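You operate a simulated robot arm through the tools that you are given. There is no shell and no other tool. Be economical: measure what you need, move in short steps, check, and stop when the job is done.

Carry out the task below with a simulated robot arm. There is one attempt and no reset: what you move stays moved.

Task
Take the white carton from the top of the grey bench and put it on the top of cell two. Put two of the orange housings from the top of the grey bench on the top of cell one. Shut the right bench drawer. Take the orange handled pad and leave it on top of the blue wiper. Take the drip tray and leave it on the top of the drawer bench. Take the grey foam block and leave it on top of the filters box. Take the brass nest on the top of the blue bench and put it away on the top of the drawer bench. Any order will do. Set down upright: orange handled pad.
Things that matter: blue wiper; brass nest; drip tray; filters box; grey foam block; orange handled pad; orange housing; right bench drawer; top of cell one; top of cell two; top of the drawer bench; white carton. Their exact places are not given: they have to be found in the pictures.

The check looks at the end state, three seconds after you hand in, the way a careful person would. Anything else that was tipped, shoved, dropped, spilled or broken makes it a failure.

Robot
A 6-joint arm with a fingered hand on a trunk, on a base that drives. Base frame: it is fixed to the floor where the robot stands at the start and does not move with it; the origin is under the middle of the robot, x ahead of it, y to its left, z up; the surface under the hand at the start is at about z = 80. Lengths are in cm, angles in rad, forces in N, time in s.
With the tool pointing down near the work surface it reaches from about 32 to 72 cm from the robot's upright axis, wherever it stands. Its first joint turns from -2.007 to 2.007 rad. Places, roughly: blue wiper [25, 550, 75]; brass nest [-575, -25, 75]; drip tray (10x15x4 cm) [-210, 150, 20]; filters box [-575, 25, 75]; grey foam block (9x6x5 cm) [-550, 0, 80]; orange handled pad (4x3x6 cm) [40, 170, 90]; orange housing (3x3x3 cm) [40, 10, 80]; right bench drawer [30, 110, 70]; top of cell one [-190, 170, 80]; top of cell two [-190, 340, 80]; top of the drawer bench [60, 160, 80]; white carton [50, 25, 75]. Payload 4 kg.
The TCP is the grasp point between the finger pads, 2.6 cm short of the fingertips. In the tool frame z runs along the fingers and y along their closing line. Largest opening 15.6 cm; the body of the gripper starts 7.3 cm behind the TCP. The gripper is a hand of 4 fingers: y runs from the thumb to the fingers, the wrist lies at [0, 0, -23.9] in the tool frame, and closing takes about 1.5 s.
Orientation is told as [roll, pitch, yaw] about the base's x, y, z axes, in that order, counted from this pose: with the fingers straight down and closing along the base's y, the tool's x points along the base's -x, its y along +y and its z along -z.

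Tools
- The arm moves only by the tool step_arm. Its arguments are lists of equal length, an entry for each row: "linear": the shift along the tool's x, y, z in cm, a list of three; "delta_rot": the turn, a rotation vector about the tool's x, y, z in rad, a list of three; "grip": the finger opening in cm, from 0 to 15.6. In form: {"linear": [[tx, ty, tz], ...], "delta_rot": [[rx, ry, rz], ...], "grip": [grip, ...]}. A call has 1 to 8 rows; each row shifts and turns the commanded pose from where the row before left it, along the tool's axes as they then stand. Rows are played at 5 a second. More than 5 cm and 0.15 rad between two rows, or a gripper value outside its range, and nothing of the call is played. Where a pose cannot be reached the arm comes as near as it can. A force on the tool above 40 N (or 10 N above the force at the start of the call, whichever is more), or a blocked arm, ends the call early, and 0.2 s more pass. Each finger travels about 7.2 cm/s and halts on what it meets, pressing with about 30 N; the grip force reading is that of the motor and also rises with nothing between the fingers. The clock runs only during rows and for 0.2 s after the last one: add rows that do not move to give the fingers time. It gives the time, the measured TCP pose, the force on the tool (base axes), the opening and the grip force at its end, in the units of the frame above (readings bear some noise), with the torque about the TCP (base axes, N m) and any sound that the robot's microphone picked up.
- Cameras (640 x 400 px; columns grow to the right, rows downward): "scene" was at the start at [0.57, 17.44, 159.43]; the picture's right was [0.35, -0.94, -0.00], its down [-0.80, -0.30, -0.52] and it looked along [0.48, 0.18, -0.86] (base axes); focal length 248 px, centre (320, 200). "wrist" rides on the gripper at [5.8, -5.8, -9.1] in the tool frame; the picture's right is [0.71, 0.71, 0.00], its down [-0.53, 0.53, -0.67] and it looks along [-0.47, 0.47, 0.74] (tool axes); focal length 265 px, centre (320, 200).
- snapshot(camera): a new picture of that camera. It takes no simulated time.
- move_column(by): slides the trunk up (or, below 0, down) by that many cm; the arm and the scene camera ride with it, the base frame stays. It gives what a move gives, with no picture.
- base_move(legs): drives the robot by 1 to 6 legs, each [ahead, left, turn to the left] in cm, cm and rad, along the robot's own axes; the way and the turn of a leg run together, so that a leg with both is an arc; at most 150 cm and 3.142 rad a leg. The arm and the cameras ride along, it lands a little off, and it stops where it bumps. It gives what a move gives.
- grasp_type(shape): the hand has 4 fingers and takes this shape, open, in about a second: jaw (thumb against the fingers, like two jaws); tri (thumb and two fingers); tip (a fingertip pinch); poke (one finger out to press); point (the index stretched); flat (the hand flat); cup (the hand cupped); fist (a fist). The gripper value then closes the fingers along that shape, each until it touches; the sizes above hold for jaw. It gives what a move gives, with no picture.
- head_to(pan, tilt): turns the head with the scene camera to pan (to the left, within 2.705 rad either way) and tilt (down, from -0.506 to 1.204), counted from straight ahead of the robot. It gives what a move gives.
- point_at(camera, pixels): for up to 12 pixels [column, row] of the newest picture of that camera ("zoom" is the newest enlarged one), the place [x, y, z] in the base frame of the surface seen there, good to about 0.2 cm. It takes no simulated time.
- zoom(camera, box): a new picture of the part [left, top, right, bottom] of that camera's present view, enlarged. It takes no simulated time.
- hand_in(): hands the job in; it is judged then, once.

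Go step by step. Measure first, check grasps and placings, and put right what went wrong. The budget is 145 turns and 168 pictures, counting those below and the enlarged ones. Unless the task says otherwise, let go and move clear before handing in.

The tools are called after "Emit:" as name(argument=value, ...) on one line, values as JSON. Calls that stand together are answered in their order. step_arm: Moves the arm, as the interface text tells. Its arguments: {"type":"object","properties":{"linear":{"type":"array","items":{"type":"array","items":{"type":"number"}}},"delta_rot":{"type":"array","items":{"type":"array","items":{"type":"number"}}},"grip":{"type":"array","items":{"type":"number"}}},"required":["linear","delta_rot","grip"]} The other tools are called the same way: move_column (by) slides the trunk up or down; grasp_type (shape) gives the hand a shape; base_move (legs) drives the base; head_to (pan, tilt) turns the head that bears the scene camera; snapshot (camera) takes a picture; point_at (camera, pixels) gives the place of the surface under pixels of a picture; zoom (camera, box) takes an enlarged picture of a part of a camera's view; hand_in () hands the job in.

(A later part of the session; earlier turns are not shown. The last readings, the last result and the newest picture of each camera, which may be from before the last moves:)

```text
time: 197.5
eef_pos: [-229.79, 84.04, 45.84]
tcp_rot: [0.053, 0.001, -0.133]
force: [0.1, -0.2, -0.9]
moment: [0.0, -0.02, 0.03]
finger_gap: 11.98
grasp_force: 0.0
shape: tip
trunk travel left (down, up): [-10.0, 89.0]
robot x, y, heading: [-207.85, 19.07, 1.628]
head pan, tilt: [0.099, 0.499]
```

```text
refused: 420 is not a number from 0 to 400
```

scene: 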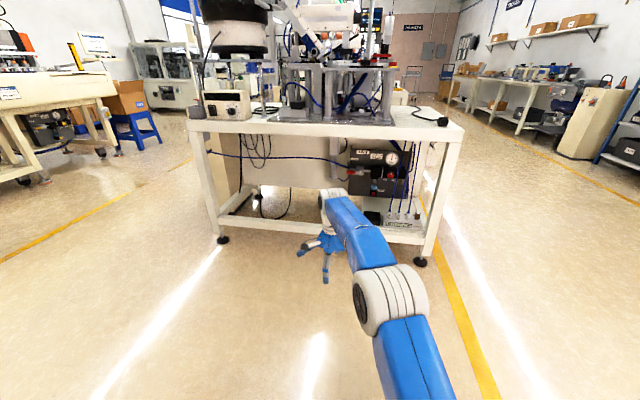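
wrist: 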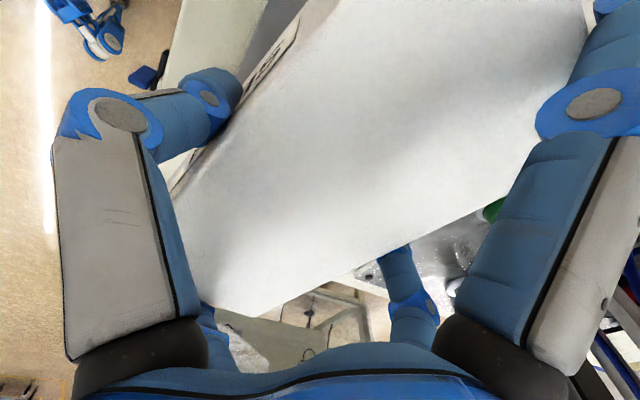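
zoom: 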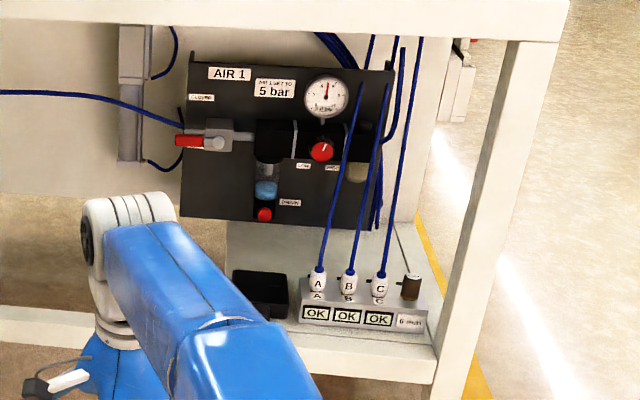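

The black drip tray is at zoom (260,290), left of the manifold. Measure it.

Emit:
point_at(camera="zoom", pixels=[[235, 272], [287, 276], [284, 300], [240, 292], [260, 280], [262, 310], [302, 310], [262, 345], [285, 380], [265, 250], [265, 215], [340, 290]])

```text
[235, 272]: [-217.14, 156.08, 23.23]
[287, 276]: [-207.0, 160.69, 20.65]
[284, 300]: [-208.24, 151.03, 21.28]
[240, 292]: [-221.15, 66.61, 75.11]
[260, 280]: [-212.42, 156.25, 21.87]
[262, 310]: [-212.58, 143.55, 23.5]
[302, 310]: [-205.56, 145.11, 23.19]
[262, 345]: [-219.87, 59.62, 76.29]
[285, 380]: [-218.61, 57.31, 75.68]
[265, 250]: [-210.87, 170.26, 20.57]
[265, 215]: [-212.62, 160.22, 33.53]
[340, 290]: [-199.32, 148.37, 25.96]
```

The tray spans x≈-217.5…-207.5, y≈143…158, rim z≈24, with the manifold just right of it (x≥-206) – so I'll approach from above under the top, pinching its free left wall or width. Level the hand and turn it to close along x.

Emit:
step_arm(linear=[[0, 0, 0], [0, 0, 0], [0, 0, 0], [0, 0, 0], [0, 0, 0], [0, 0, 0], [0, 0, 0], [0, 0, 0]], delta_rot=[[0.052, -0.009, 0], [0, 0, -0.149], [0, 0, -0.149], [0, 0, -0.149], [0, 0, -0.149], [0, 0, -0.149], [0, 0, -0.149], [0, 0, -0.149]], grip=[12, 12, 12, 12, 12, 12, 12, 12])

Emit:
step_arm(linear=[[0, 0, 0], [0, 0, 0], [0, 0, 0], [0, 0, 0], [0, 0, 0], [0, 0, 0]], delta_rot=[[0, 0, -0.149], [0, 0, -0.149], [0, 0, -0.149], [0, 0, -0.149], [0, 0, -0.065], [0, 0, 0]], grip=[12, 12, 12, 12, 12, 12])

Emit:
move_column(by=-9)

Emit:
snapshot(camera="scene")

Emit:
snapshot(camera="wrist")

```text
time: 199.3
eef_pos: [-229.81, 83.92, 45.94]
tcp_rot: [-0.007, -0.003, 0.913]
force: [1.3, -0.1, 0.3]
moment: [0.02, 0.01, -0.01]
finger_gap: 11.97
grasp_force: 0.0
shape: tip
trunk travel left (down, up): [-10.0, 89.0]
robot x, y, heading: [-207.49, 18.99, 1.631]
head pan, tilt: [0.099, 0.499]
```

```text
time: 200.7
eef_pos: [-229.82, 83.88, 46.03]
tcp_rot: [-0.007, -0.001, 1.573]
force: [-0.3, 0.0, 0.9]
moment: [-0.01, -0.03, -0.03]
finger_gap: 11.98
grasp_force: 0.1
shape: tip
trunk travel left (down, up): [-10.0, 89.0]
robot x, y, heading: [-207.56, 18.95, 1.632]
head pan, tilt: [0.099, 0.499]
```

```text
time: 202.0
eef_pos: [-229.78, 84.03, 37.04]
tcp_rot: [-0.006, 0.001, 1.572]
force: [0.0, -0.2, 0.4]
moment: [-0.01, -0.01, -0.01]
finger_gap: 11.97
grasp_force: 0.1
shape: tip
trunk travel left (down, up): [-1.0, 98.0]
robot x, y, heading: [-207.69, 19.1, 1.638]
head pan, tilt: [0.099, 0.499]
```

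```text
131 pictures are left
```

scene: 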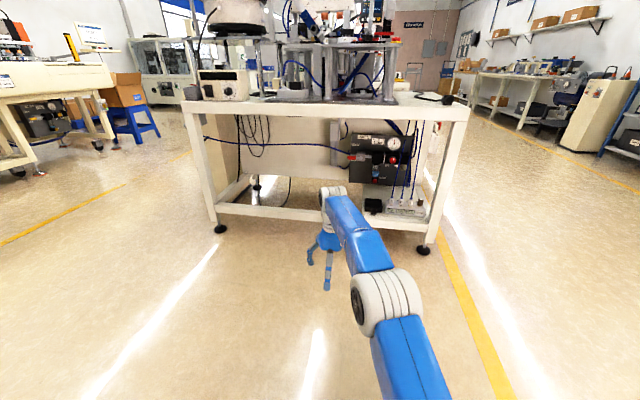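

```text
130 pictures are left
```

wrist: 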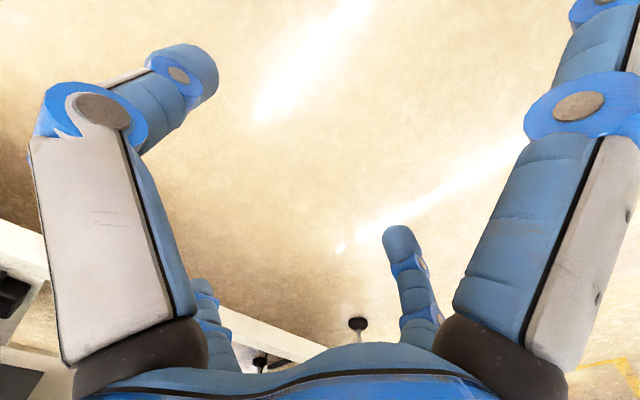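

Emit:
point_at(camera="scene", pixels=[[335, 191], [345, 215], [370, 260], [385, 285], [400, 350], [250, 206], [300, 100], [300, 116], [368, 204], [377, 205], [390, 216]])

Emit:
zoom(camera="scene", box=[320, 110, 440, 250])

```text
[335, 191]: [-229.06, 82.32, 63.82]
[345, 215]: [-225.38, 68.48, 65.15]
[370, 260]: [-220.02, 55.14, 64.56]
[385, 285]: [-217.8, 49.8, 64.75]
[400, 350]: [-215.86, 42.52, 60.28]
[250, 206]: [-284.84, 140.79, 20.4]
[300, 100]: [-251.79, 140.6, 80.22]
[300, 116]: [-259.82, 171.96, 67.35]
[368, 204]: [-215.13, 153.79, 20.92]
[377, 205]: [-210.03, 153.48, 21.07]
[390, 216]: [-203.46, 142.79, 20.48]
```

```text
2.86 times, centred on (380, 180) of scene
```

zoom: 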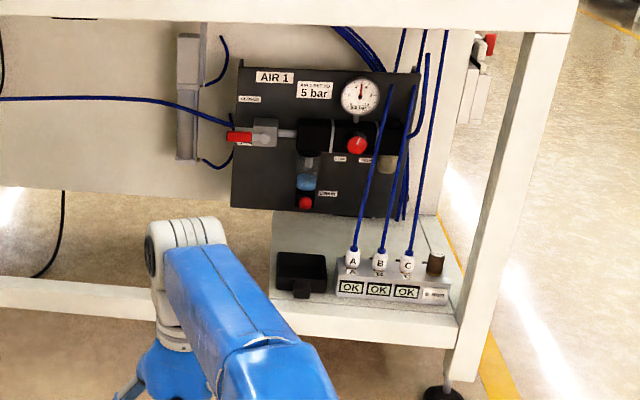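

Emit:
zoom(camera="scene", box=[358, 180, 428, 225])

Emit:
point_at(camera="zoom", pixels=[[105, 215], [235, 215], [95, 165], [225, 160], [170, 225], [195, 245], [165, 190], [270, 230], [275, 265], [60, 240], [60, 270], [150, 255]])

```text
8.89 times, centred on (393, 202) of scene
```

zoom: 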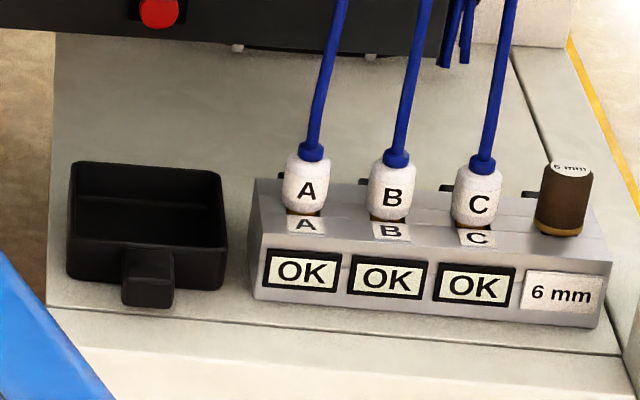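

```text
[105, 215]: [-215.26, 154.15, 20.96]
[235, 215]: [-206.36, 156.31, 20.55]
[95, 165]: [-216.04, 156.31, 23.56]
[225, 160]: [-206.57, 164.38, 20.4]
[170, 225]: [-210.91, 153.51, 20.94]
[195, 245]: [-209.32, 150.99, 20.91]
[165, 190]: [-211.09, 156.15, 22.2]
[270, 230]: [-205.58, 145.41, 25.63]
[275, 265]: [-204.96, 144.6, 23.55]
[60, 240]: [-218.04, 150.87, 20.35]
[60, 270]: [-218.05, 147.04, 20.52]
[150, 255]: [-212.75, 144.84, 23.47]
```

The tray's body is x≈-216.5…-207, y≈145…156 with a small handle toward me. I'll drive in with the hand under the top, aiming to pinch the tray's free left wall.

Emit:
base_move(legs=[[0, 0, -0.064], [0, -9, 0], [56, 0, 0]])

Emit:
snapshot(camera="scene")

Emit:
snapshot(camera="wrist")

```text
time: 211.8
eef_pos: [-215.13, 142.15, 36.98]
tcp_rot: [-0.007, 0.0, 1.492]
force: [-0.1, -0.2, 0.2]
moment: [0.03, -0.01, 0.01]
finger_gap: 11.95
grasp_force: 0.0
shape: tip
trunk travel left (down, up): [-1.0, 98.0]
robot x, y, heading: [-197.73, 75.99, 1.554]
head pan, tilt: [0.099, 0.499]
```

```text
127 pictures are left
```

scene: 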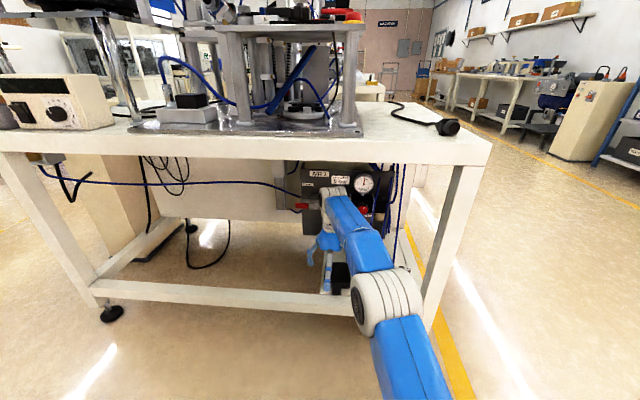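

```text
126 pictures are left
```

wrist: 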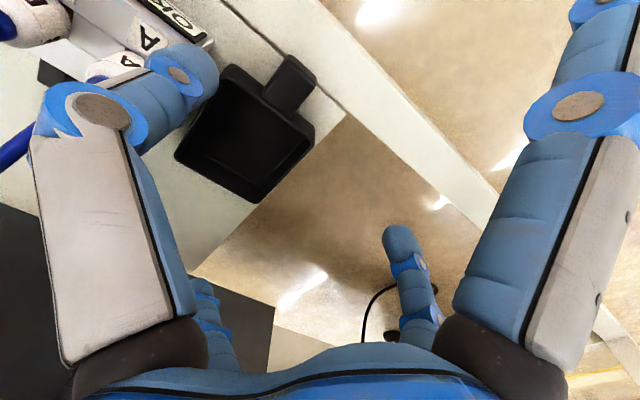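

Excellent wrist view of the tray. Measure it and the digits here.

Emit:
point_at(camera="wrist", pixels=[[313, 130], [258, 198], [178, 152], [232, 70], [290, 60], [312, 78], [265, 95], [285, 108], [240, 130], [125, 65], [185, 60], [400, 235]])

Emit:
zoom(camera="wrist", box=[0, 0, 360, 225])

```text
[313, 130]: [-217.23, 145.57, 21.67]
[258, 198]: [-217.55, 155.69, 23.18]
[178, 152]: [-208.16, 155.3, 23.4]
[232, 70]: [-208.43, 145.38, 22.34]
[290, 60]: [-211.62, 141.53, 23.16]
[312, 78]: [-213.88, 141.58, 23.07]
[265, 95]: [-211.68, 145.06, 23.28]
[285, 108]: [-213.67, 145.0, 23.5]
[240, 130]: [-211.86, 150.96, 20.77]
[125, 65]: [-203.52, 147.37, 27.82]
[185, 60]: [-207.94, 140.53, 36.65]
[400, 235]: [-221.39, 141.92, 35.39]
```

```text
1.78 times, centred on (180, 112) of wrist
```

zoom: 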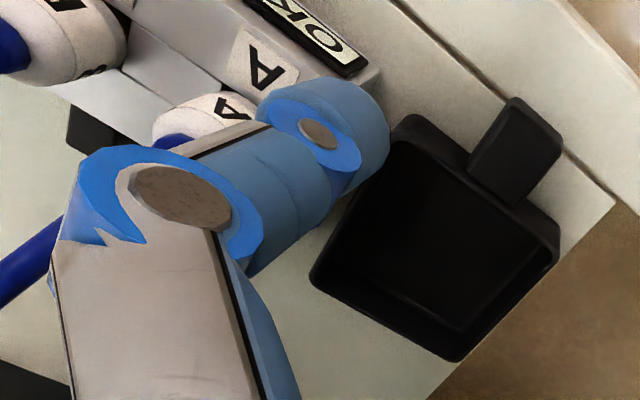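

Tray: left wall x≈-217.4, y 145–156, rim z 23.4; there's free space left of it. Check how near the air panel is before moving deeper.

Emit:
zoom(camera="scene", box=[270, 140, 420, 300])

Emit:
point_at(camera="scene", pixels=[[292, 190], [300, 180], [308, 215], [302, 206], [365, 210], [345, 178], [318, 222], [370, 230]])

```text
2.50 times, centred on (345, 220) of scene
```

zoom: 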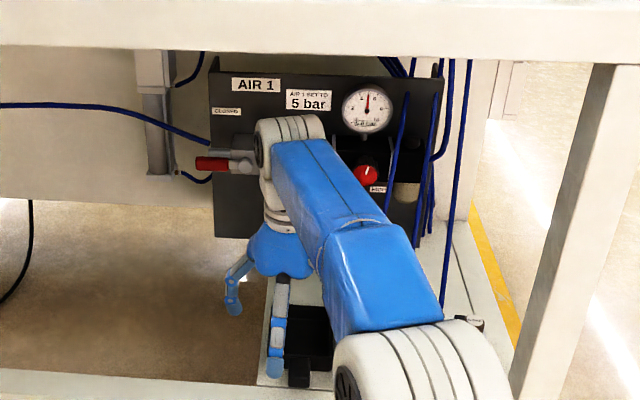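

```text
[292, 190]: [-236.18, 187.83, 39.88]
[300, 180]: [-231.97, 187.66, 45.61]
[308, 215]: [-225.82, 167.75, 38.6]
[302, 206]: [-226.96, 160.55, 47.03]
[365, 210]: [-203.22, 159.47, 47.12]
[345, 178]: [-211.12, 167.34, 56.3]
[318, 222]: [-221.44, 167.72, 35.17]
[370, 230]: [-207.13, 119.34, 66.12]
```

Panel face is at y≈167, lever/bowl at y≈158–160, so I'll pinch at y≈148.5. Drive in slightly.

Emit:
base_move(legs=[[6.6, 1.2, 0.017]])

Emit:
snapshot(camera="wrist")

```text
time: 213.2
eef_pos: [-217.32, 148.35, 37.11]
tcp_rot: [-0.006, -0.001, 1.506]
force: [0.1, -0.4, -0.1]
moment: [0.02, -0.02, -0.05]
finger_gap: 11.98
grasp_force: 0.1
shape: tip
trunk travel left (down, up): [-1.0, 98.0]
robot x, y, heading: [-199.39, 82.72, 1.57]
head pan, tilt: [0.099, 0.499]
```

```text
123 pictures are left
```

wrist: 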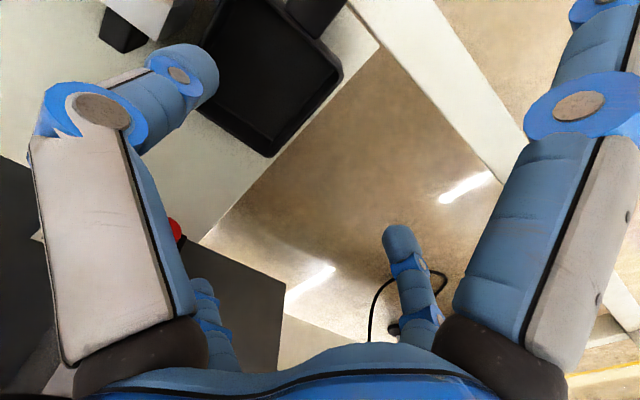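

Positioned. Square the yaw, close to ~5 cm and descend part way.

Emit:
step_arm(linear=[[0, 0, 0], [0, 0, 0], [0, 0, 0], [0, 0, 2], [0, 0, 3], [0, 0, 3], [0, 0, 0]], delta_rot=[[0, 0, -0.065], [0, 0, 0], [0, 0, 0], [0, 0, 0], [0, 0, 0], [0, 0, 0], [0, 0, 0]], grip=[5, 5, 5, 5, 5, 5, 5])

Emit:
snapshot(camera="wrist")

Emit:
zoom(camera="scene", box=[270, 140, 420, 300])

```text
time: 214.8
eef_pos: [-217.04, 148.34, 28.91]
tcp_rot: [-0.008, 0.0, 1.569]
force: [0.7, 0.5, -0.1]
moment: [0.02, -0.01, -0.02]
finger_gap: 5.06
grasp_force: 0.0
shape: tip
trunk travel left (down, up): [-1.0, 98.0]
robot x, y, heading: [-198.96, 82.61, 1.567]
head pan, tilt: [0.099, 0.499]
```

```text
122 pictures are left
```

wrist: 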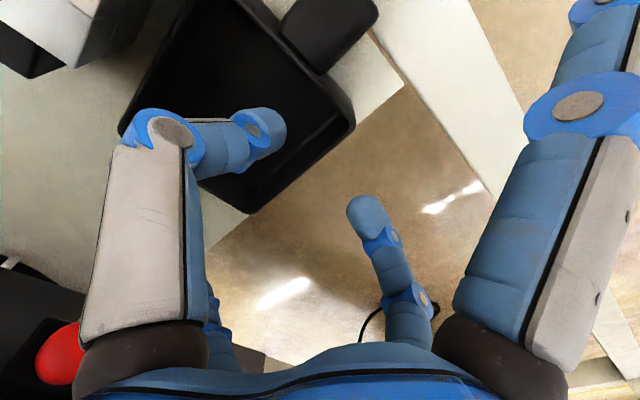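

```text
2.50 times, centred on (345, 220) of scene
```

zoom: 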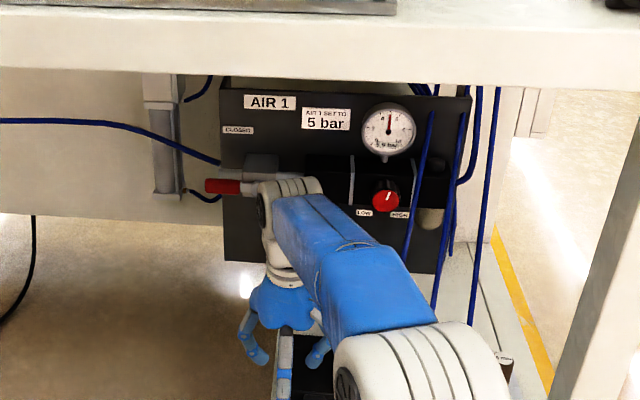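

Emit:
point_at(camera="wrist", pixels=[[60, 352], [210, 290], [270, 135], [365, 205], [340, 120], [250, 207], [120, 130], [30, 300]])

```text
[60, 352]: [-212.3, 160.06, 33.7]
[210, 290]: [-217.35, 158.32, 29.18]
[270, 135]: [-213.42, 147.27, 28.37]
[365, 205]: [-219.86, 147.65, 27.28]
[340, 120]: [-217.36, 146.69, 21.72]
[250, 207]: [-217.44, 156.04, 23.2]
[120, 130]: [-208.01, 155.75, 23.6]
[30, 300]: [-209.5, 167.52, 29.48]
```

Clear on all sides. Descend so the wall sits between the digits, then close.

Emit:
step_arm(linear=[[0, 0.35, 2], [0, 0, 2], [0, 0, 1.2], [0, 0, 0]], delta_rot=[[0, 0, 0], [0, 0, 0], [0, 0, 0], [0, 0, 0]], grip=[5, 5, 5, 5])

Emit:
snapshot(camera="wrist")

```text
time: 215.8
eef_pos: [-217.67, 148.28, 23.78]
tcp_rot: [-0.007, 0.0, 1.572]
force: [-1.0, -0.2, -1.1]
moment: [0.03, -0.04, 0.01]
finger_gap: 5.05
grasp_force: 0.0
shape: tip
trunk travel left (down, up): [-1.0, 98.0]
robot x, y, heading: [-199.15, 83.03, 1.569]
head pan, tilt: [0.099, 0.499]
```

```text
120 pictures are left
```

wrist: 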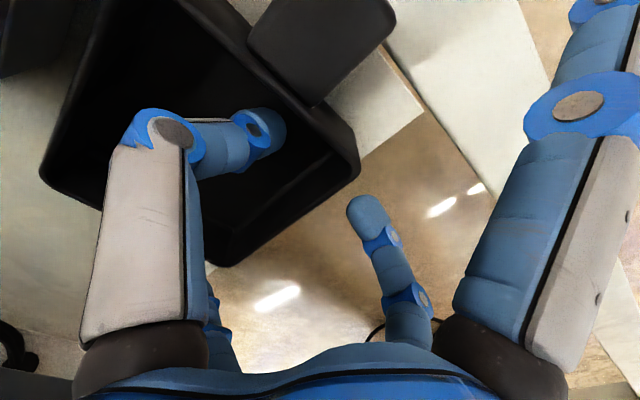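

Emit:
step_arm(linear=[[0, 0, 0], [0, 0, 0], [0, 0, 0], [0, 0, 0], [0, 0, 0]], delta_rot=[[0, 0, 0], [0, 0, 0], [0, 0, 0], [0, 0, 0], [0, 0, 0]], grip=[0, 0, 0, 0, 0])

Emit:
step_arm(linear=[[0, 0, -1], [0, 0, -1.5], [0, 0, -1.5], [0, 0, 0]], delta_rot=[[0, 0, 0], [0, 0, 0], [0, 0, 0], [0, 0, 0]], grip=[0, 0, 0, 0])

Emit:
snapshot(camera="wrist")

```text
time: 217.1
eef_pos: [-217.62, 148.2, 23.74]
tcp_rot: [-0.007, -0.002, 1.571]
force: [-0.9, 0.2, -0.4]
moment: [-0.01, -0.01, 0.01]
finger_gap: 0.02
grasp_force: 29.8
shape: tip
trunk travel left (down, up): [-1.0, 98.0]
robot x, y, heading: [-198.98, 82.55, 1.562]
head pan, tilt: [0.099, 0.499]
```

```text
time: 218.1
eef_pos: [-217.54, 148.33, 27.89]
tcp_rot: [-0.009, 0.003, 1.57]
force: [0.3, -0.8, -1.3]
moment: [0.01, 0.05, 0.01]
finger_gap: 0.01
grasp_force: 30.3
shape: tip
trunk travel left (down, up): [-1.0, 98.0]
robot x, y, heading: [-199.44, 82.38, 1.567]
head pan, tilt: [0.099, 0.499]
```

```text
119 pictures are left
```

wrist: 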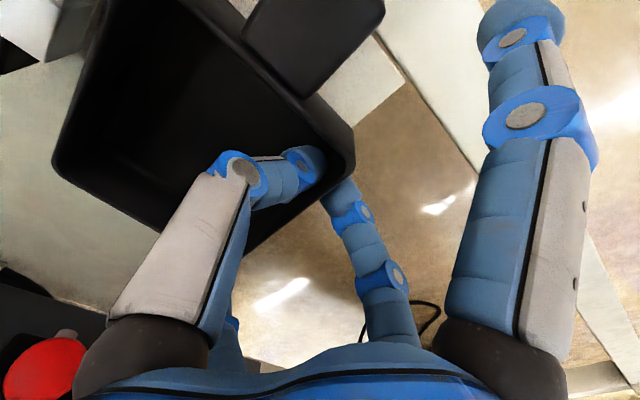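

Emit:
point_at(camera="wrist", pixels=[[250, 240], [70, 175], [345, 180], [300, 90], [350, 10], [150, 100]])

```text
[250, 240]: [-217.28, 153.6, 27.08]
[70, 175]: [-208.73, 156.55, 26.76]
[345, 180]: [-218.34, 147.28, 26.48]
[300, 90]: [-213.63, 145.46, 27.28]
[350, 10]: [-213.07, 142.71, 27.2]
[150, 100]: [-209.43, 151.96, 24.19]
```

The tray is lifted level in the wall pinch. Raise a bit more, back straight out, raise the trunk and go toward the drawer bench.

Emit:
step_arm(linear=[[0, 0, -1.5], [0, 0, -1.5], [0, 0, 0]], delta_rot=[[0, 0, 0], [0, 0, 0], [0, 0, 0]], grip=[0, 0, 0])

Emit:
base_move(legs=[[-65, 0, 0]])

Emit:
move_column(by=40)

Emit:
move_column(by=35)

Emit:
snapshot(camera="wrist")

Emit:
snapshot(camera="scene")

```text
time: 218.8
eef_pos: [-217.45, 148.44, 30.9]
tcp_rot: [-0.007, -0.001, 1.57]
force: [-0.5, -0.3, -2.4]
moment: [-0.01, 0.09, -0.03]
finger_gap: 0.01
grasp_force: 29.9
shape: tip
trunk travel left (down, up): [-1.0, 98.0]
robot x, y, heading: [-198.99, 82.4, 1.57]
head pan, tilt: [0.099, 0.499]
```

```text
time: 227.6
eef_pos: [-217.2, 83.3, 30.88]
tcp_rot: [-0.007, 0.001, 1.559]
force: [0.4, 0.2, -1.6]
moment: [-0.01, 0.08, 0.02]
finger_gap: 0.02
grasp_force: 29.8
shape: tip
trunk travel left (down, up): [-1.0, 98.0]
robot x, y, heading: [-199.73, 17.4, 1.561]
head pan, tilt: [0.099, 0.499]
```

```text
time: 231.4
eef_pos: [-217.2, 83.22, 70.88]
tcp_rot: [-0.007, 0.001, 1.558]
force: [-0.1, 0.7, -1.1]
moment: [0.01, 0.04, -0.02]
finger_gap: 0.0
grasp_force: 30.1
shape: tip
trunk travel left (down, up): [-41.0, 58.0]
robot x, y, heading: [-199.69, 16.96, 1.555]
head pan, tilt: [0.099, 0.499]
```

```text
time: 234.9
eef_pos: [-217.17, 83.29, 106.0]
tcp_rot: [-0.007, 0.0, 1.559]
force: [1.2, 0.2, -0.4]
moment: [0.02, 0.06, 0.01]
finger_gap: 0.01
grasp_force: 29.7
shape: tip
trunk travel left (down, up): [-76.0, 23.0]
robot x, y, heading: [-199.99, 16.97, 1.556]
head pan, tilt: [0.099, 0.499]
```

```text
118 pictures are left
```

wrist: 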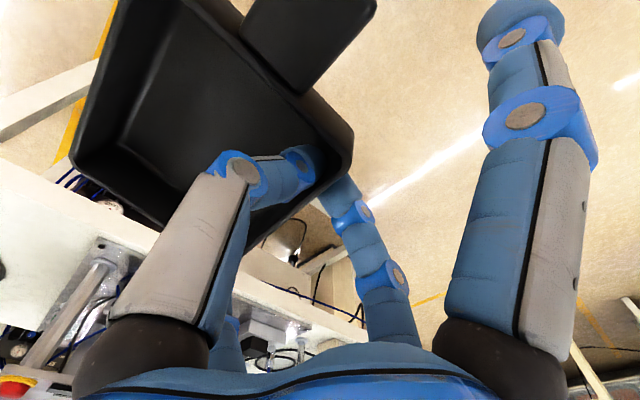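

```text
117 pictures are left
```

scene: 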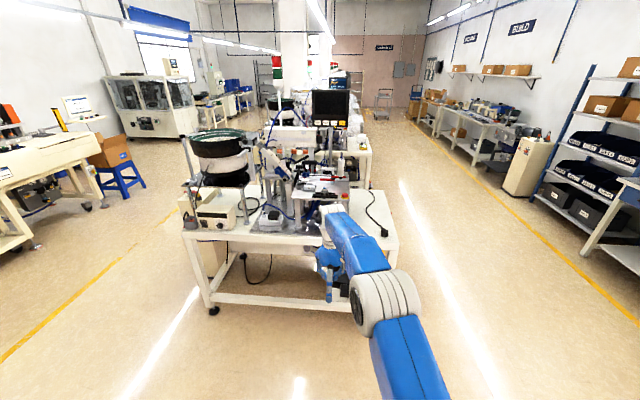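

Tray still level. Drive to face the drawer bench and look.

Emit:
base_move(legs=[[0, 0, -1.556], [140, 0, 0], [0, 135, 0]])

Emit:
head_to(pan=0.0, tilt=0.7)

Emit:
snapshot(camera="scene")

```text
time: 280.1
eef_pos: [-3.27, 183.83, 105.8]
tcp_rot: [-0.007, 0.002, 0.045]
force: [-0.2, -0.6, -1.6]
moment: [0.04, 0.05, 0.0]
finger_gap: 0.0
grasp_force: 29.5
shape: tip
trunk travel left (down, up): [-76.0, 23.0]
robot x, y, heading: [-68.26, 162.68, 0.045]
head pan, tilt: [0.099, 0.499]
```

```text
time: 280.8
eef_pos: [-3.37, 183.75, 105.97]
tcp_rot: [-0.008, 0.003, 0.045]
force: [0.5, 0.3, -1.3]
moment: [0.07, 0.0, 0.0]
finger_gap: 0.0
grasp_force: 29.8
shape: tip
trunk travel left (down, up): [-76.0, 23.0]
robot x, y, heading: [-68.46, 162.33, 0.045]
head pan, tilt: [0.0, 0.7]
```

```text
116 pictures are left
```

scene: 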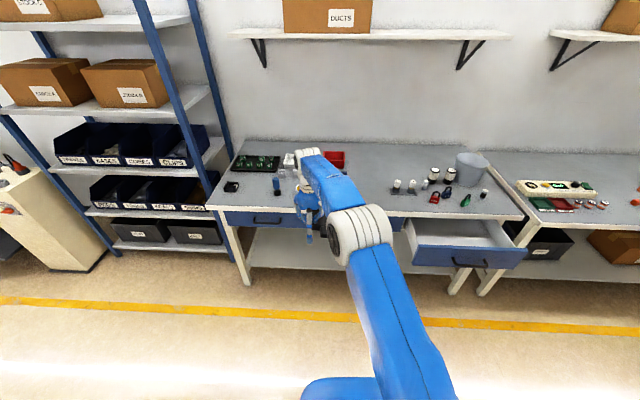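

Emit:
zoom(camera="scene", box=[200, 120, 360, 260])

Emit:
zoom(camera="scene", box=[340, 130, 540, 290])

Emit:
point_at(camera="zoom", pixels=[[10, 120], [175, 190], [110, 100], [330, 60], [555, 195], [460, 160], [170, 300], [200, 250], [330, 285], [400, 295], [600, 270], [300, 210]])

```text
2.86 times, centred on (280, 190) of scene
```

zoom: 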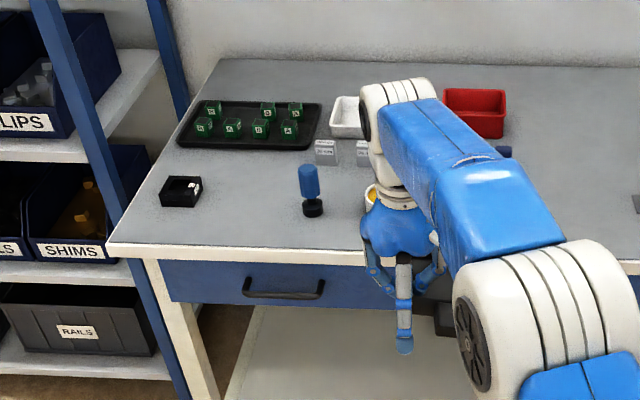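

```text
2.50 times, centred on (440, 210) of scene
```

zoom: 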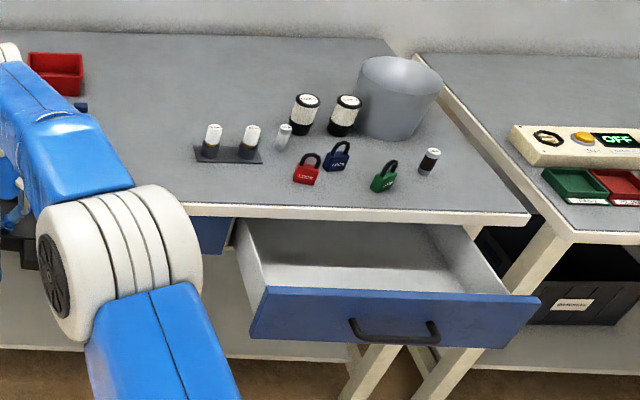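

```text
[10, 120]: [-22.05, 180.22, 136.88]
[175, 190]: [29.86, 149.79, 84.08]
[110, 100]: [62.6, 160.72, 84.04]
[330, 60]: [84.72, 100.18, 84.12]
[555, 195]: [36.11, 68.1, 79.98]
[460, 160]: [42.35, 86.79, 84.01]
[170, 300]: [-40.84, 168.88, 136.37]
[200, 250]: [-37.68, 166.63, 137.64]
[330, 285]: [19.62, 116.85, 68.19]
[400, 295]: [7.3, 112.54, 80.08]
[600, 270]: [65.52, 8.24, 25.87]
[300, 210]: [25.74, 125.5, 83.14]
```

Bench top is z≈84, front edge x≈26. Measure the clear area between red bin and the bottle stand, and the drawer.

Emit:
point_at(camera="zoom", pixels=[[85, 95], [40, 95], [195, 160], [262, 162], [215, 120], [87, 112], [300, 130], [255, 340], [535, 300], [350, 325], [440, 340], [260, 290]])

Emit:
snapshot(camera="wrist")

```text
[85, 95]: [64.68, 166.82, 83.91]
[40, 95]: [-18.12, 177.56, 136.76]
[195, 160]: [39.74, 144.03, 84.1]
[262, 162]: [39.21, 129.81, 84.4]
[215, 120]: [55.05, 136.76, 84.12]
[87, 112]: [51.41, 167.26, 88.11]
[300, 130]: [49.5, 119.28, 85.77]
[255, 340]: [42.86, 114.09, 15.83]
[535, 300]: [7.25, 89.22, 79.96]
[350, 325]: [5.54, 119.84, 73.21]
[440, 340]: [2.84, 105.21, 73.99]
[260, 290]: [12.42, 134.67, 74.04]
```

```text
113 pictures are left
```

wrist: 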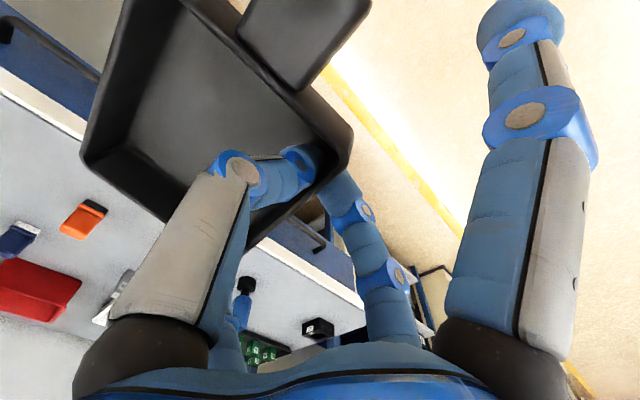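

Free spot for the tray: around (62,154) between the red bin and the stand. I'll stand at y≈168 (left of the open drawer) and swing the hand right.

Emit:
base_move(legs=[[0, 0, -0.045], [60, 6, 0]])

Emit:
step_arm(linear=[[0, -4.5, 0], [0, -4.5, 0], [0, -4.5, 0], [0, -4.5, 0], [0, -4.5, 0], [0, 0, 0]], delta_rot=[[0, 0, 0], [0, 0, 0], [0, 0, 0], [0, 0, 0], [0, 0, 0], [0, 0, 0]], grip=[0, 0, 0, 0, 0, 0])

Emit:
head_to(pan=0.05, tilt=0.9)

Emit:
snapshot(camera="scene")

Emit:
snapshot(camera="wrist")

```text
time: 289.4
eef_pos: [57.47, 184.69, 106.0]
tcp_rot: [-0.006, -0.001, -0.017]
force: [-0.1, -1.3, -0.7]
moment: [0.03, 0.03, 0.01]
finger_gap: 0.01
grasp_force: 29.6
shape: tip
trunk travel left (down, up): [-76.0, 23.0]
robot x, y, heading: [-8.94, 167.25, -0.019]
head pan, tilt: [0.0, 0.7]
```

```text
time: 290.8
eef_pos: [57.27, 162.24, 106.43]
tcp_rot: [-0.007, -0.001, -0.015]
force: [0.4, 0.3, -1.2]
moment: [0.06, -0.01, 0.02]
finger_gap: 0.0
grasp_force: 30.1
shape: tip
trunk travel left (down, up): [-76.0, 23.0]
robot x, y, heading: [-8.36, 167.63, -0.021]
head pan, tilt: [0.0, 0.7]
```

```text
time: 291.6
eef_pos: [57.37, 162.1, 106.24]
tcp_rot: [-0.005, 0.001, -0.016]
force: [-0.5, 0.0, -0.8]
moment: [0.09, -0.02, 0.02]
finger_gap: 0.0
grasp_force: 29.5
shape: tip
trunk travel left (down, up): [-76.0, 23.0]
robot x, y, heading: [-8.63, 167.14, -0.017]
head pan, tilt: [0.051, 0.901]
```

```text
112 pictures are left
```

scene: 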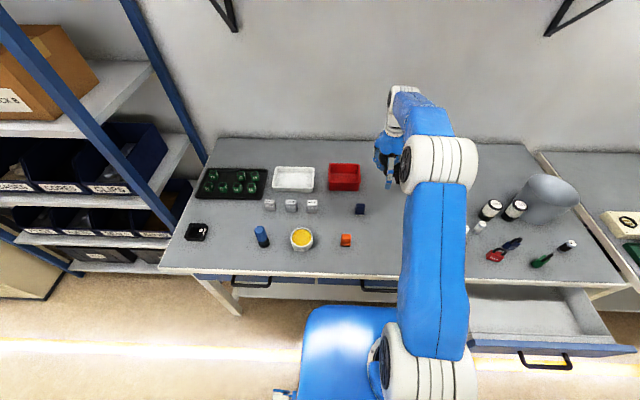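

```text
111 pictures are left
```

wrist: 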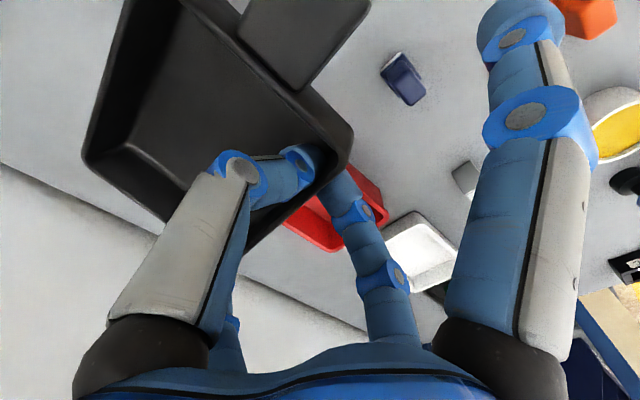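

Emit:
point_at(camera="scene", pixels=[[346, 240], [346, 248], [360, 209], [330, 190], [357, 190], [385, 220], [390, 260], [358, 168], [480, 240]])

Emit:
zoom(camera="scene", box=[270, 150, 430, 290])

```text
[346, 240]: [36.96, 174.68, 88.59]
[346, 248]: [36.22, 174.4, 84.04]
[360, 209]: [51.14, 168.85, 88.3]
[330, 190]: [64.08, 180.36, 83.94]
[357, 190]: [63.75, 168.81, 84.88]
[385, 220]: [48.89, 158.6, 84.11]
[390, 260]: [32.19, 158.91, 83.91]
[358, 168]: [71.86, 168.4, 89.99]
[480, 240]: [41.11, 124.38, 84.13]
```

```text
2.86 times, centred on (350, 220) of scene
```

zoom: 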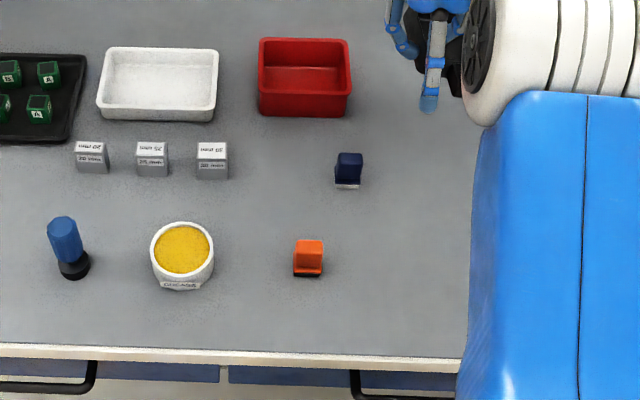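

Place the tray at about (62,153). Move and lower nearly to contact.

Emit:
step_arm(linear=[[-1.8, -2, 0], [-1.9, -2, 0], [0, 0, 4.5], [0, 0, 4.5], [0, 0, 4.5], [0, 0, 3], [0, 0, 1.3], [0, 0, 0]], delta_rot=[[0, 0, 0], [0, 0, 0], [0, 0, 0], [0, 0, 0], [0, 0, 0], [0, 0, 0], [0, 0, 0], [0, 0, 0]], grip=[0, 0, 0, 0, 0, 0, 0, 0])

Emit:
step_arm(linear=[[0, 0, 0.4], [0, 0, 0.4], [0, 0, 0.3], [0, 0, 0]], delta_rot=[[0, 0, 0], [0, 0, 0], [0, 0, 0], [0, 0, 0]], grip=[0, 0, 0, 0])

Emit:
snapshot(camera="wrist")

```text
time: 293.4
eef_pos: [60.96, 158.1, 88.44]
tcp_rot: [-0.007, -0.001, -0.017]
force: [-0.8, -0.1, 0.1]
moment: [0.01, -0.03, 0.01]
finger_gap: 0.0
grasp_force: 29.8
shape: tip
trunk travel left (down, up): [-76.0, 23.0]
robot x, y, heading: [-8.54, 167.83, -0.022]
head pan, tilt: [0.051, 0.901]
```

```text
time: 294.4
eef_pos: [60.87, 158.19, 87.25]
tcp_rot: [-0.007, 0.001, -0.019]
force: [0.9, 0.3, 0.0]
moment: [-0.1, -0.05, -0.01]
finger_gap: 0.0
grasp_force: 29.3
shape: tip
trunk travel left (down, up): [-76.0, 23.0]
robot x, y, heading: [-8.63, 167.79, -0.019]
head pan, tilt: [0.051, 0.901]
```

```text
109 pictures are left
```

wrist: 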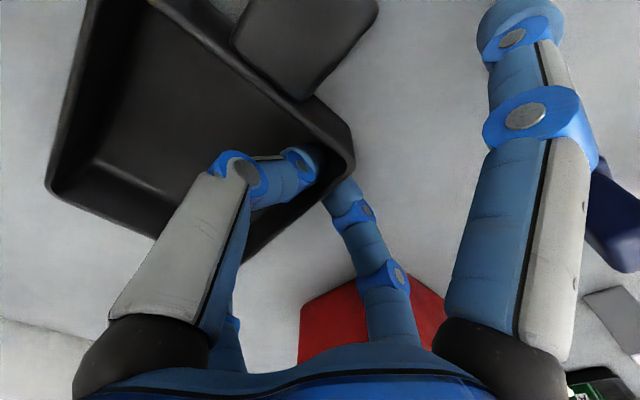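

Touching down. Open and rise.

Emit:
step_arm(linear=[[0, 0, 0], [0, 0, 0], [0, 0, 0], [0, 0, 0], [0, 0, -2], [0, 0, -4], [0, 0, -5], [0, 0, -5]], delta_rot=[[0, 0, 0], [0, 0, 0], [0, 0, 0], [0, 0, 0], [0, 0, 0], [0, 0, 0], [0, 0, 0], [0, 0, 0]], grip=[5, 5, 5, 5, 5, 5, 5, 5])

Emit:
snapshot(camera="wrist")

```text
time: 296.1
eef_pos: [60.25, 158.24, 103.69]
tcp_rot: [-0.007, 0.0, -0.017]
force: [0.0, 0.6, 0.1]
moment: [0.02, -0.02, -0.01]
finger_gap: 5.0
grasp_force: 0.0
shape: tip
trunk travel left (down, up): [-76.0, 23.0]
robot x, y, heading: [-8.15, 167.0, -0.022]
head pan, tilt: [0.051, 0.901]
```

```text
108 pictures are left
```

wrist: 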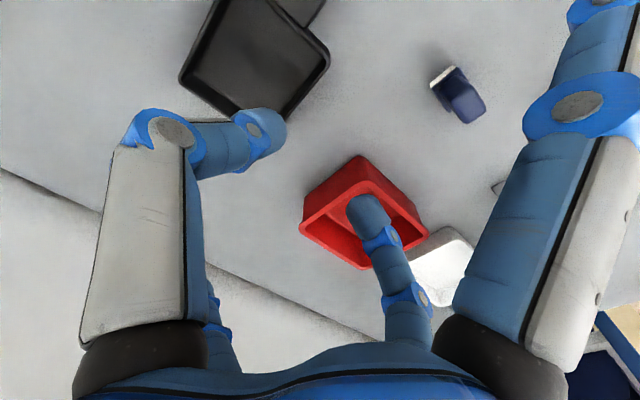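

Tray is flat on the bench. Next the orange handled pad at (37,174.6); zoom for its shape.

Emit:
zoom(camera="scene", box=[320, 195, 380, 255])

Emit:
point_at(camera="zoom", pixels=[[255, 260], [310, 260], [255, 300], [310, 300], [255, 340], [310, 345], [282, 280], [240, 360], [325, 360]])

```text
6.67 times, centred on (350, 225) of scene
```

zoom: 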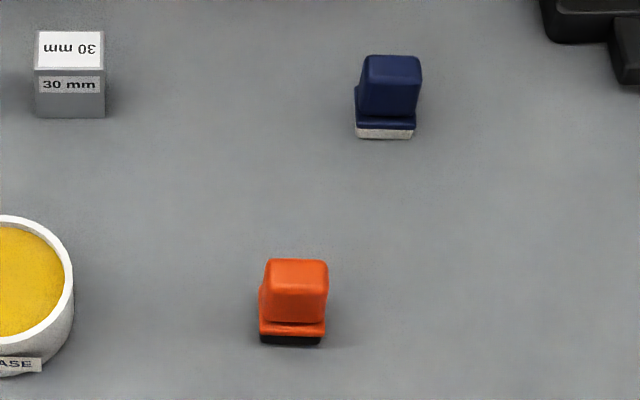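

```text
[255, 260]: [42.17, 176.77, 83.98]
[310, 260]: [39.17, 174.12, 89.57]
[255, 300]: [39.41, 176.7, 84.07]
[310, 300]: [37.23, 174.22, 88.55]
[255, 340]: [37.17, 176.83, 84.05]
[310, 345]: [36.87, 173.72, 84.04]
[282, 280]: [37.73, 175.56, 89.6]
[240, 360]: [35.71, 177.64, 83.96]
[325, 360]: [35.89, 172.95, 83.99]
```

Pad: centre (38.7,174.9), ~3.2 wide in y, top z 89.6. Move above it with 7 cm opening.

Emit:
step_arm(linear=[[3.6, 2.78, 0], [3.6, 2.78, 0], [3.6, 2.78, 0], [3.6, 2.78, 0], [3.6, 2.78, 0], [3.6, 2.78, 0], [0, 0, 4], [0, 0, 0]], delta_rot=[[0, 0, 0], [0, 0, 0], [0, 0, 0], [0, 0, 0], [0, 0, 0], [0, 0, 0], [0, 0, 0], [0, 0, 0]], grip=[7, 7, 7, 7, 7, 7, 7, 7])

Emit:
snapshot(camera="wrist")

Emit:
zoom(camera="scene", box=[270, 150, 430, 290])

```text
time: 297.9
eef_pos: [39.21, 175.34, 99.16]
tcp_rot: [-0.008, -0.003, -0.016]
force: [-0.3, 0.1, 0.4]
moment: [-0.06, -0.06, -0.01]
finger_gap: 6.99
grasp_force: 0.1
shape: tip
trunk travel left (down, up): [-76.0, 23.0]
robot x, y, heading: [-8.4, 167.61, -0.018]
head pan, tilt: [0.051, 0.901]
```

```text
106 pictures are left
```

wrist: 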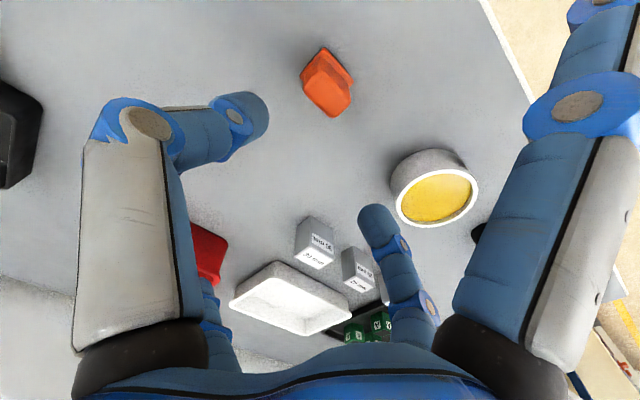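

```text
2.86 times, centred on (350, 220) of scene
```

zoom: 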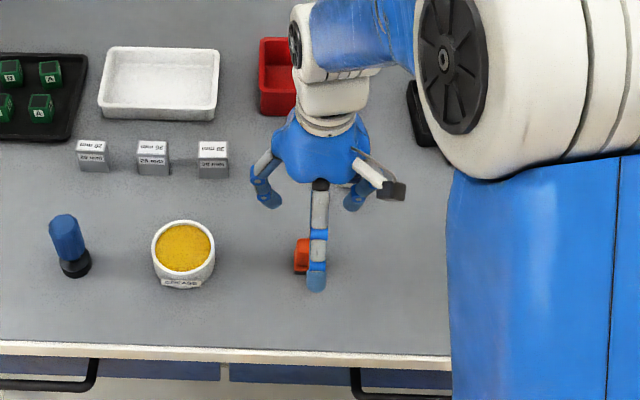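

Emit:
point_at(camera="wrist", pixels=[[308, 85], [333, 116], [350, 97], [320, 55], [330, 90], [303, 75], [352, 82]])

```text
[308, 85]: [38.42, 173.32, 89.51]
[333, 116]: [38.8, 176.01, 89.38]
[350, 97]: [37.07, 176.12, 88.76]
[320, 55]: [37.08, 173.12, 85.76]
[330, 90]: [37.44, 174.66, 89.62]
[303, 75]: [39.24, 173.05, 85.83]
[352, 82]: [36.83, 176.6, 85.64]
```

Centre refined to (38.1,174.8). Descend and close.

Emit:
step_arm(linear=[[1.1, -0.5, 3], [0, 0, 4], [0, 0, 3], [0, 0, 1.3], [0, 0, 0]], delta_rot=[[0, 0, 0.0], [0, 0, 0], [0, 0, 0], [0, 0, 0], [0, 0, 0]], grip=[7, 7, 7, 7, 7])

Emit:
step_arm(linear=[[0, 0, 0], [0, 0, 0], [0, 0, 0], [0, 0, 0], [0, 0, 0]], delta_rot=[[0, 0, 0], [0, 0, 0], [0, 0, 0], [0, 0, 0], [0, 0, 0]], grip=[1.5, 1.5, 1.5, 1.5, 1.5])

Emit:
snapshot(camera="wrist")

```text
time: 299.1
eef_pos: [38.48, 174.84, 87.74]
tcp_rot: [-0.007, 0.002, -0.017]
force: [-0.6, -0.6, -0.2]
moment: [-0.02, 0.05, -0.02]
finger_gap: 6.98
grasp_force: 0.0
shape: tip
trunk travel left (down, up): [-76.0, 23.0]
robot x, y, heading: [-8.83, 167.43, -0.023]
head pan, tilt: [0.051, 0.901]
```

```text
time: 300.4
eef_pos: [38.45, 174.82, 87.81]
tcp_rot: [-0.007, 0.001, -0.017]
force: [0.1, -0.1, 0.7]
moment: [0.02, 0.01, 0.02]
finger_gap: 2.9
grasp_force: 30.2
shape: tip
trunk travel left (down, up): [-76.0, 23.0]
robot x, y, heading: [-8.69, 167.71, -0.02]
head pan, tilt: [0.051, 0.901]
```

```text
104 pictures are left
```

wrist: 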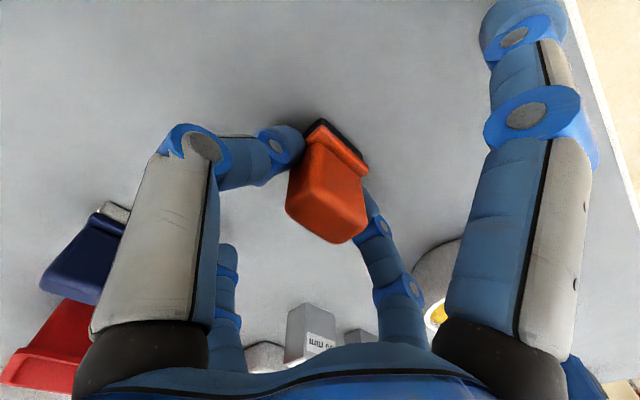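

Pad gripped (2.9 cm, 30 N). Lift, back away and drive along to y≈550.

Emit:
step_arm(linear=[[0, 0, -2], [0, 0, -4], [0, 0, -5], [0, 0, -5], [0, 0, 0]], delta_rot=[[0, 0, 0], [0, 0, 0], [0, 0, 0], [0, 0, 0], [0, 0, 0]], grip=[1.5, 1.5, 1.5, 1.5, 1.5])

Emit:
base_move(legs=[[-60, 0, 0.02], [0, 150, 0], [0, 150, 0], [0, 75, 0]])

Emit:
head_to(pan=0.1, tilt=0.7)

Emit:
snapshot(camera="scene")

Emit:
snapshot(camera="wrist")

```text
time: 301.6
eef_pos: [38.49, 175.06, 104.31]
tcp_rot: [-0.007, 0.002, -0.017]
force: [0.6, 0.0, -0.5]
moment: [0.0, 0.04, 0.02]
finger_gap: 2.89
grasp_force: 29.8
shape: tip
trunk travel left (down, up): [-76.0, 23.0]
robot x, y, heading: [-9.01, 167.54, -0.023]
head pan, tilt: [0.051, 0.901]
```

```text
time: 356.7
eef_pos: [-16.48, 551.13, 104.21]
tcp_rot: [-0.008, -0.001, -0.014]
force: [0.0, -0.1, -1.0]
moment: [0.01, 0.01, 0.01]
finger_gap: 2.86
grasp_force: 30.0
shape: tip
trunk travel left (down, up): [-76.0, 23.0]
robot x, y, heading: [-63.72, 543.94, -0.015]
head pan, tilt: [0.051, 0.901]
```

```text
time: 357.4
eef_pos: [-16.3, 551.19, 104.28]
tcp_rot: [-0.007, 0.001, -0.013]
force: [0.2, 0.6, 0.6]
moment: [0.02, -0.01, -0.02]
finger_gap: 2.88
grasp_force: 30.8
shape: tip
trunk travel left (down, up): [-76.0, 23.0]
robot x, y, heading: [-63.55, 543.53, -0.016]
head pan, tilt: [0.099, 0.7]
```

```text
103 pictures are left
```

scene: 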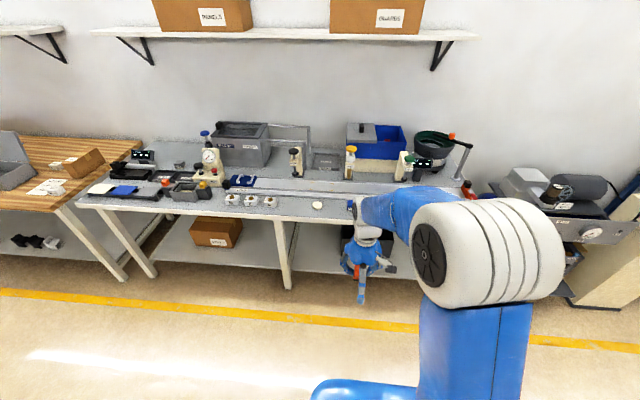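

```text
102 pictures are left
```

wrist: 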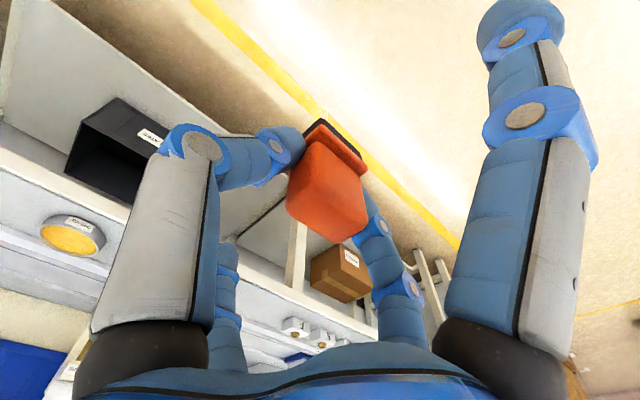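

Emit:
zoom(camera="scene", box=[70, 130, 350, 230])

Emit:
point_at(camera="scene", pixels=[[123, 190], [100, 189], [242, 181], [190, 192], [317, 205], [230, 200], [115, 192], [131, 186], [164, 182]])

```text
2.29 times, centred on (210, 180) of scene
```

zoom: 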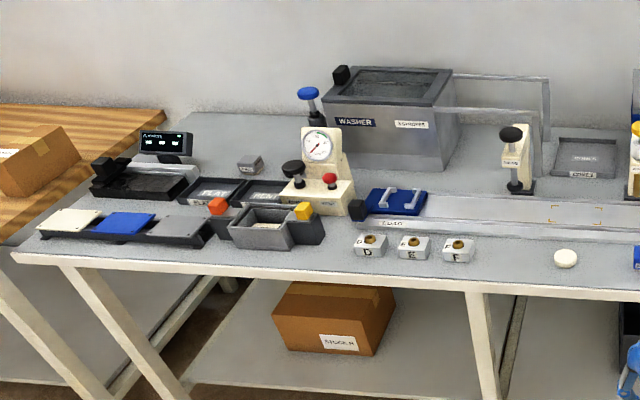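

```text
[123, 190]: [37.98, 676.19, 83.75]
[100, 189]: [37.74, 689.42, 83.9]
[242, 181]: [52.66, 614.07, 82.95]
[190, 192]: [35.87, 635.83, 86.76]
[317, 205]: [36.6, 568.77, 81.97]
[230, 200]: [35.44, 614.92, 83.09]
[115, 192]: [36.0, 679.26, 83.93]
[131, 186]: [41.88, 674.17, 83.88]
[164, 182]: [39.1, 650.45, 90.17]
```

The expected wiper spot (≈25,550) is hidden behind my arm. Shift the base sideways and look again.

Emit:
base_move(legs=[[0, -55, 0]])

Emit:
head_to(pan=0.6, tilt=0.6)

Emit:
snapshot(camera="scene")

```text
time: 364.9
eef_pos: [-17.73, 495.77, 104.19]
tcp_rot: [-0.006, 0.0, -0.028]
force: [-0.5, 0.1, -0.1]
moment: [-0.01, 0.01, 0.0]
finger_gap: 2.84
grasp_force: 30.3
shape: tip
trunk travel left (down, up): [-76.0, 23.0]
robot x, y, heading: [-64.93, 488.65, -0.032]
head pan, tilt: [0.099, 0.7]
```

```text
time: 365.8
eef_pos: [-17.7, 495.77, 104.3]
tcp_rot: [-0.007, 0.001, -0.027]
force: [0.8, 0.6, -0.2]
moment: [-0.01, -0.02, -0.02]
finger_gap: 2.88
grasp_force: 30.4
shape: tip
trunk travel left (down, up): [-76.0, 23.0]
robot x, y, heading: [-65.1, 488.71, -0.029]
head pan, tilt: [0.6, 0.6]
```

```text
100 pictures are left
```

scene: 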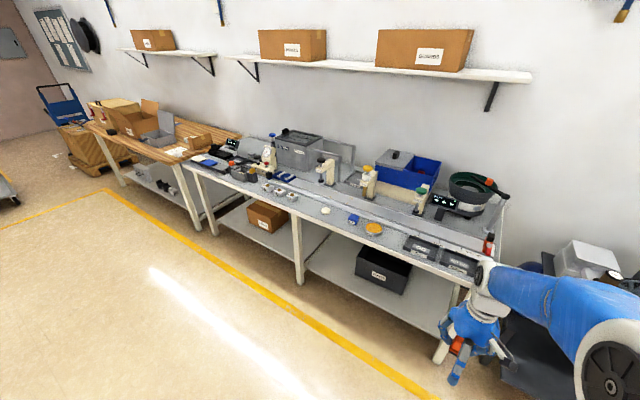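

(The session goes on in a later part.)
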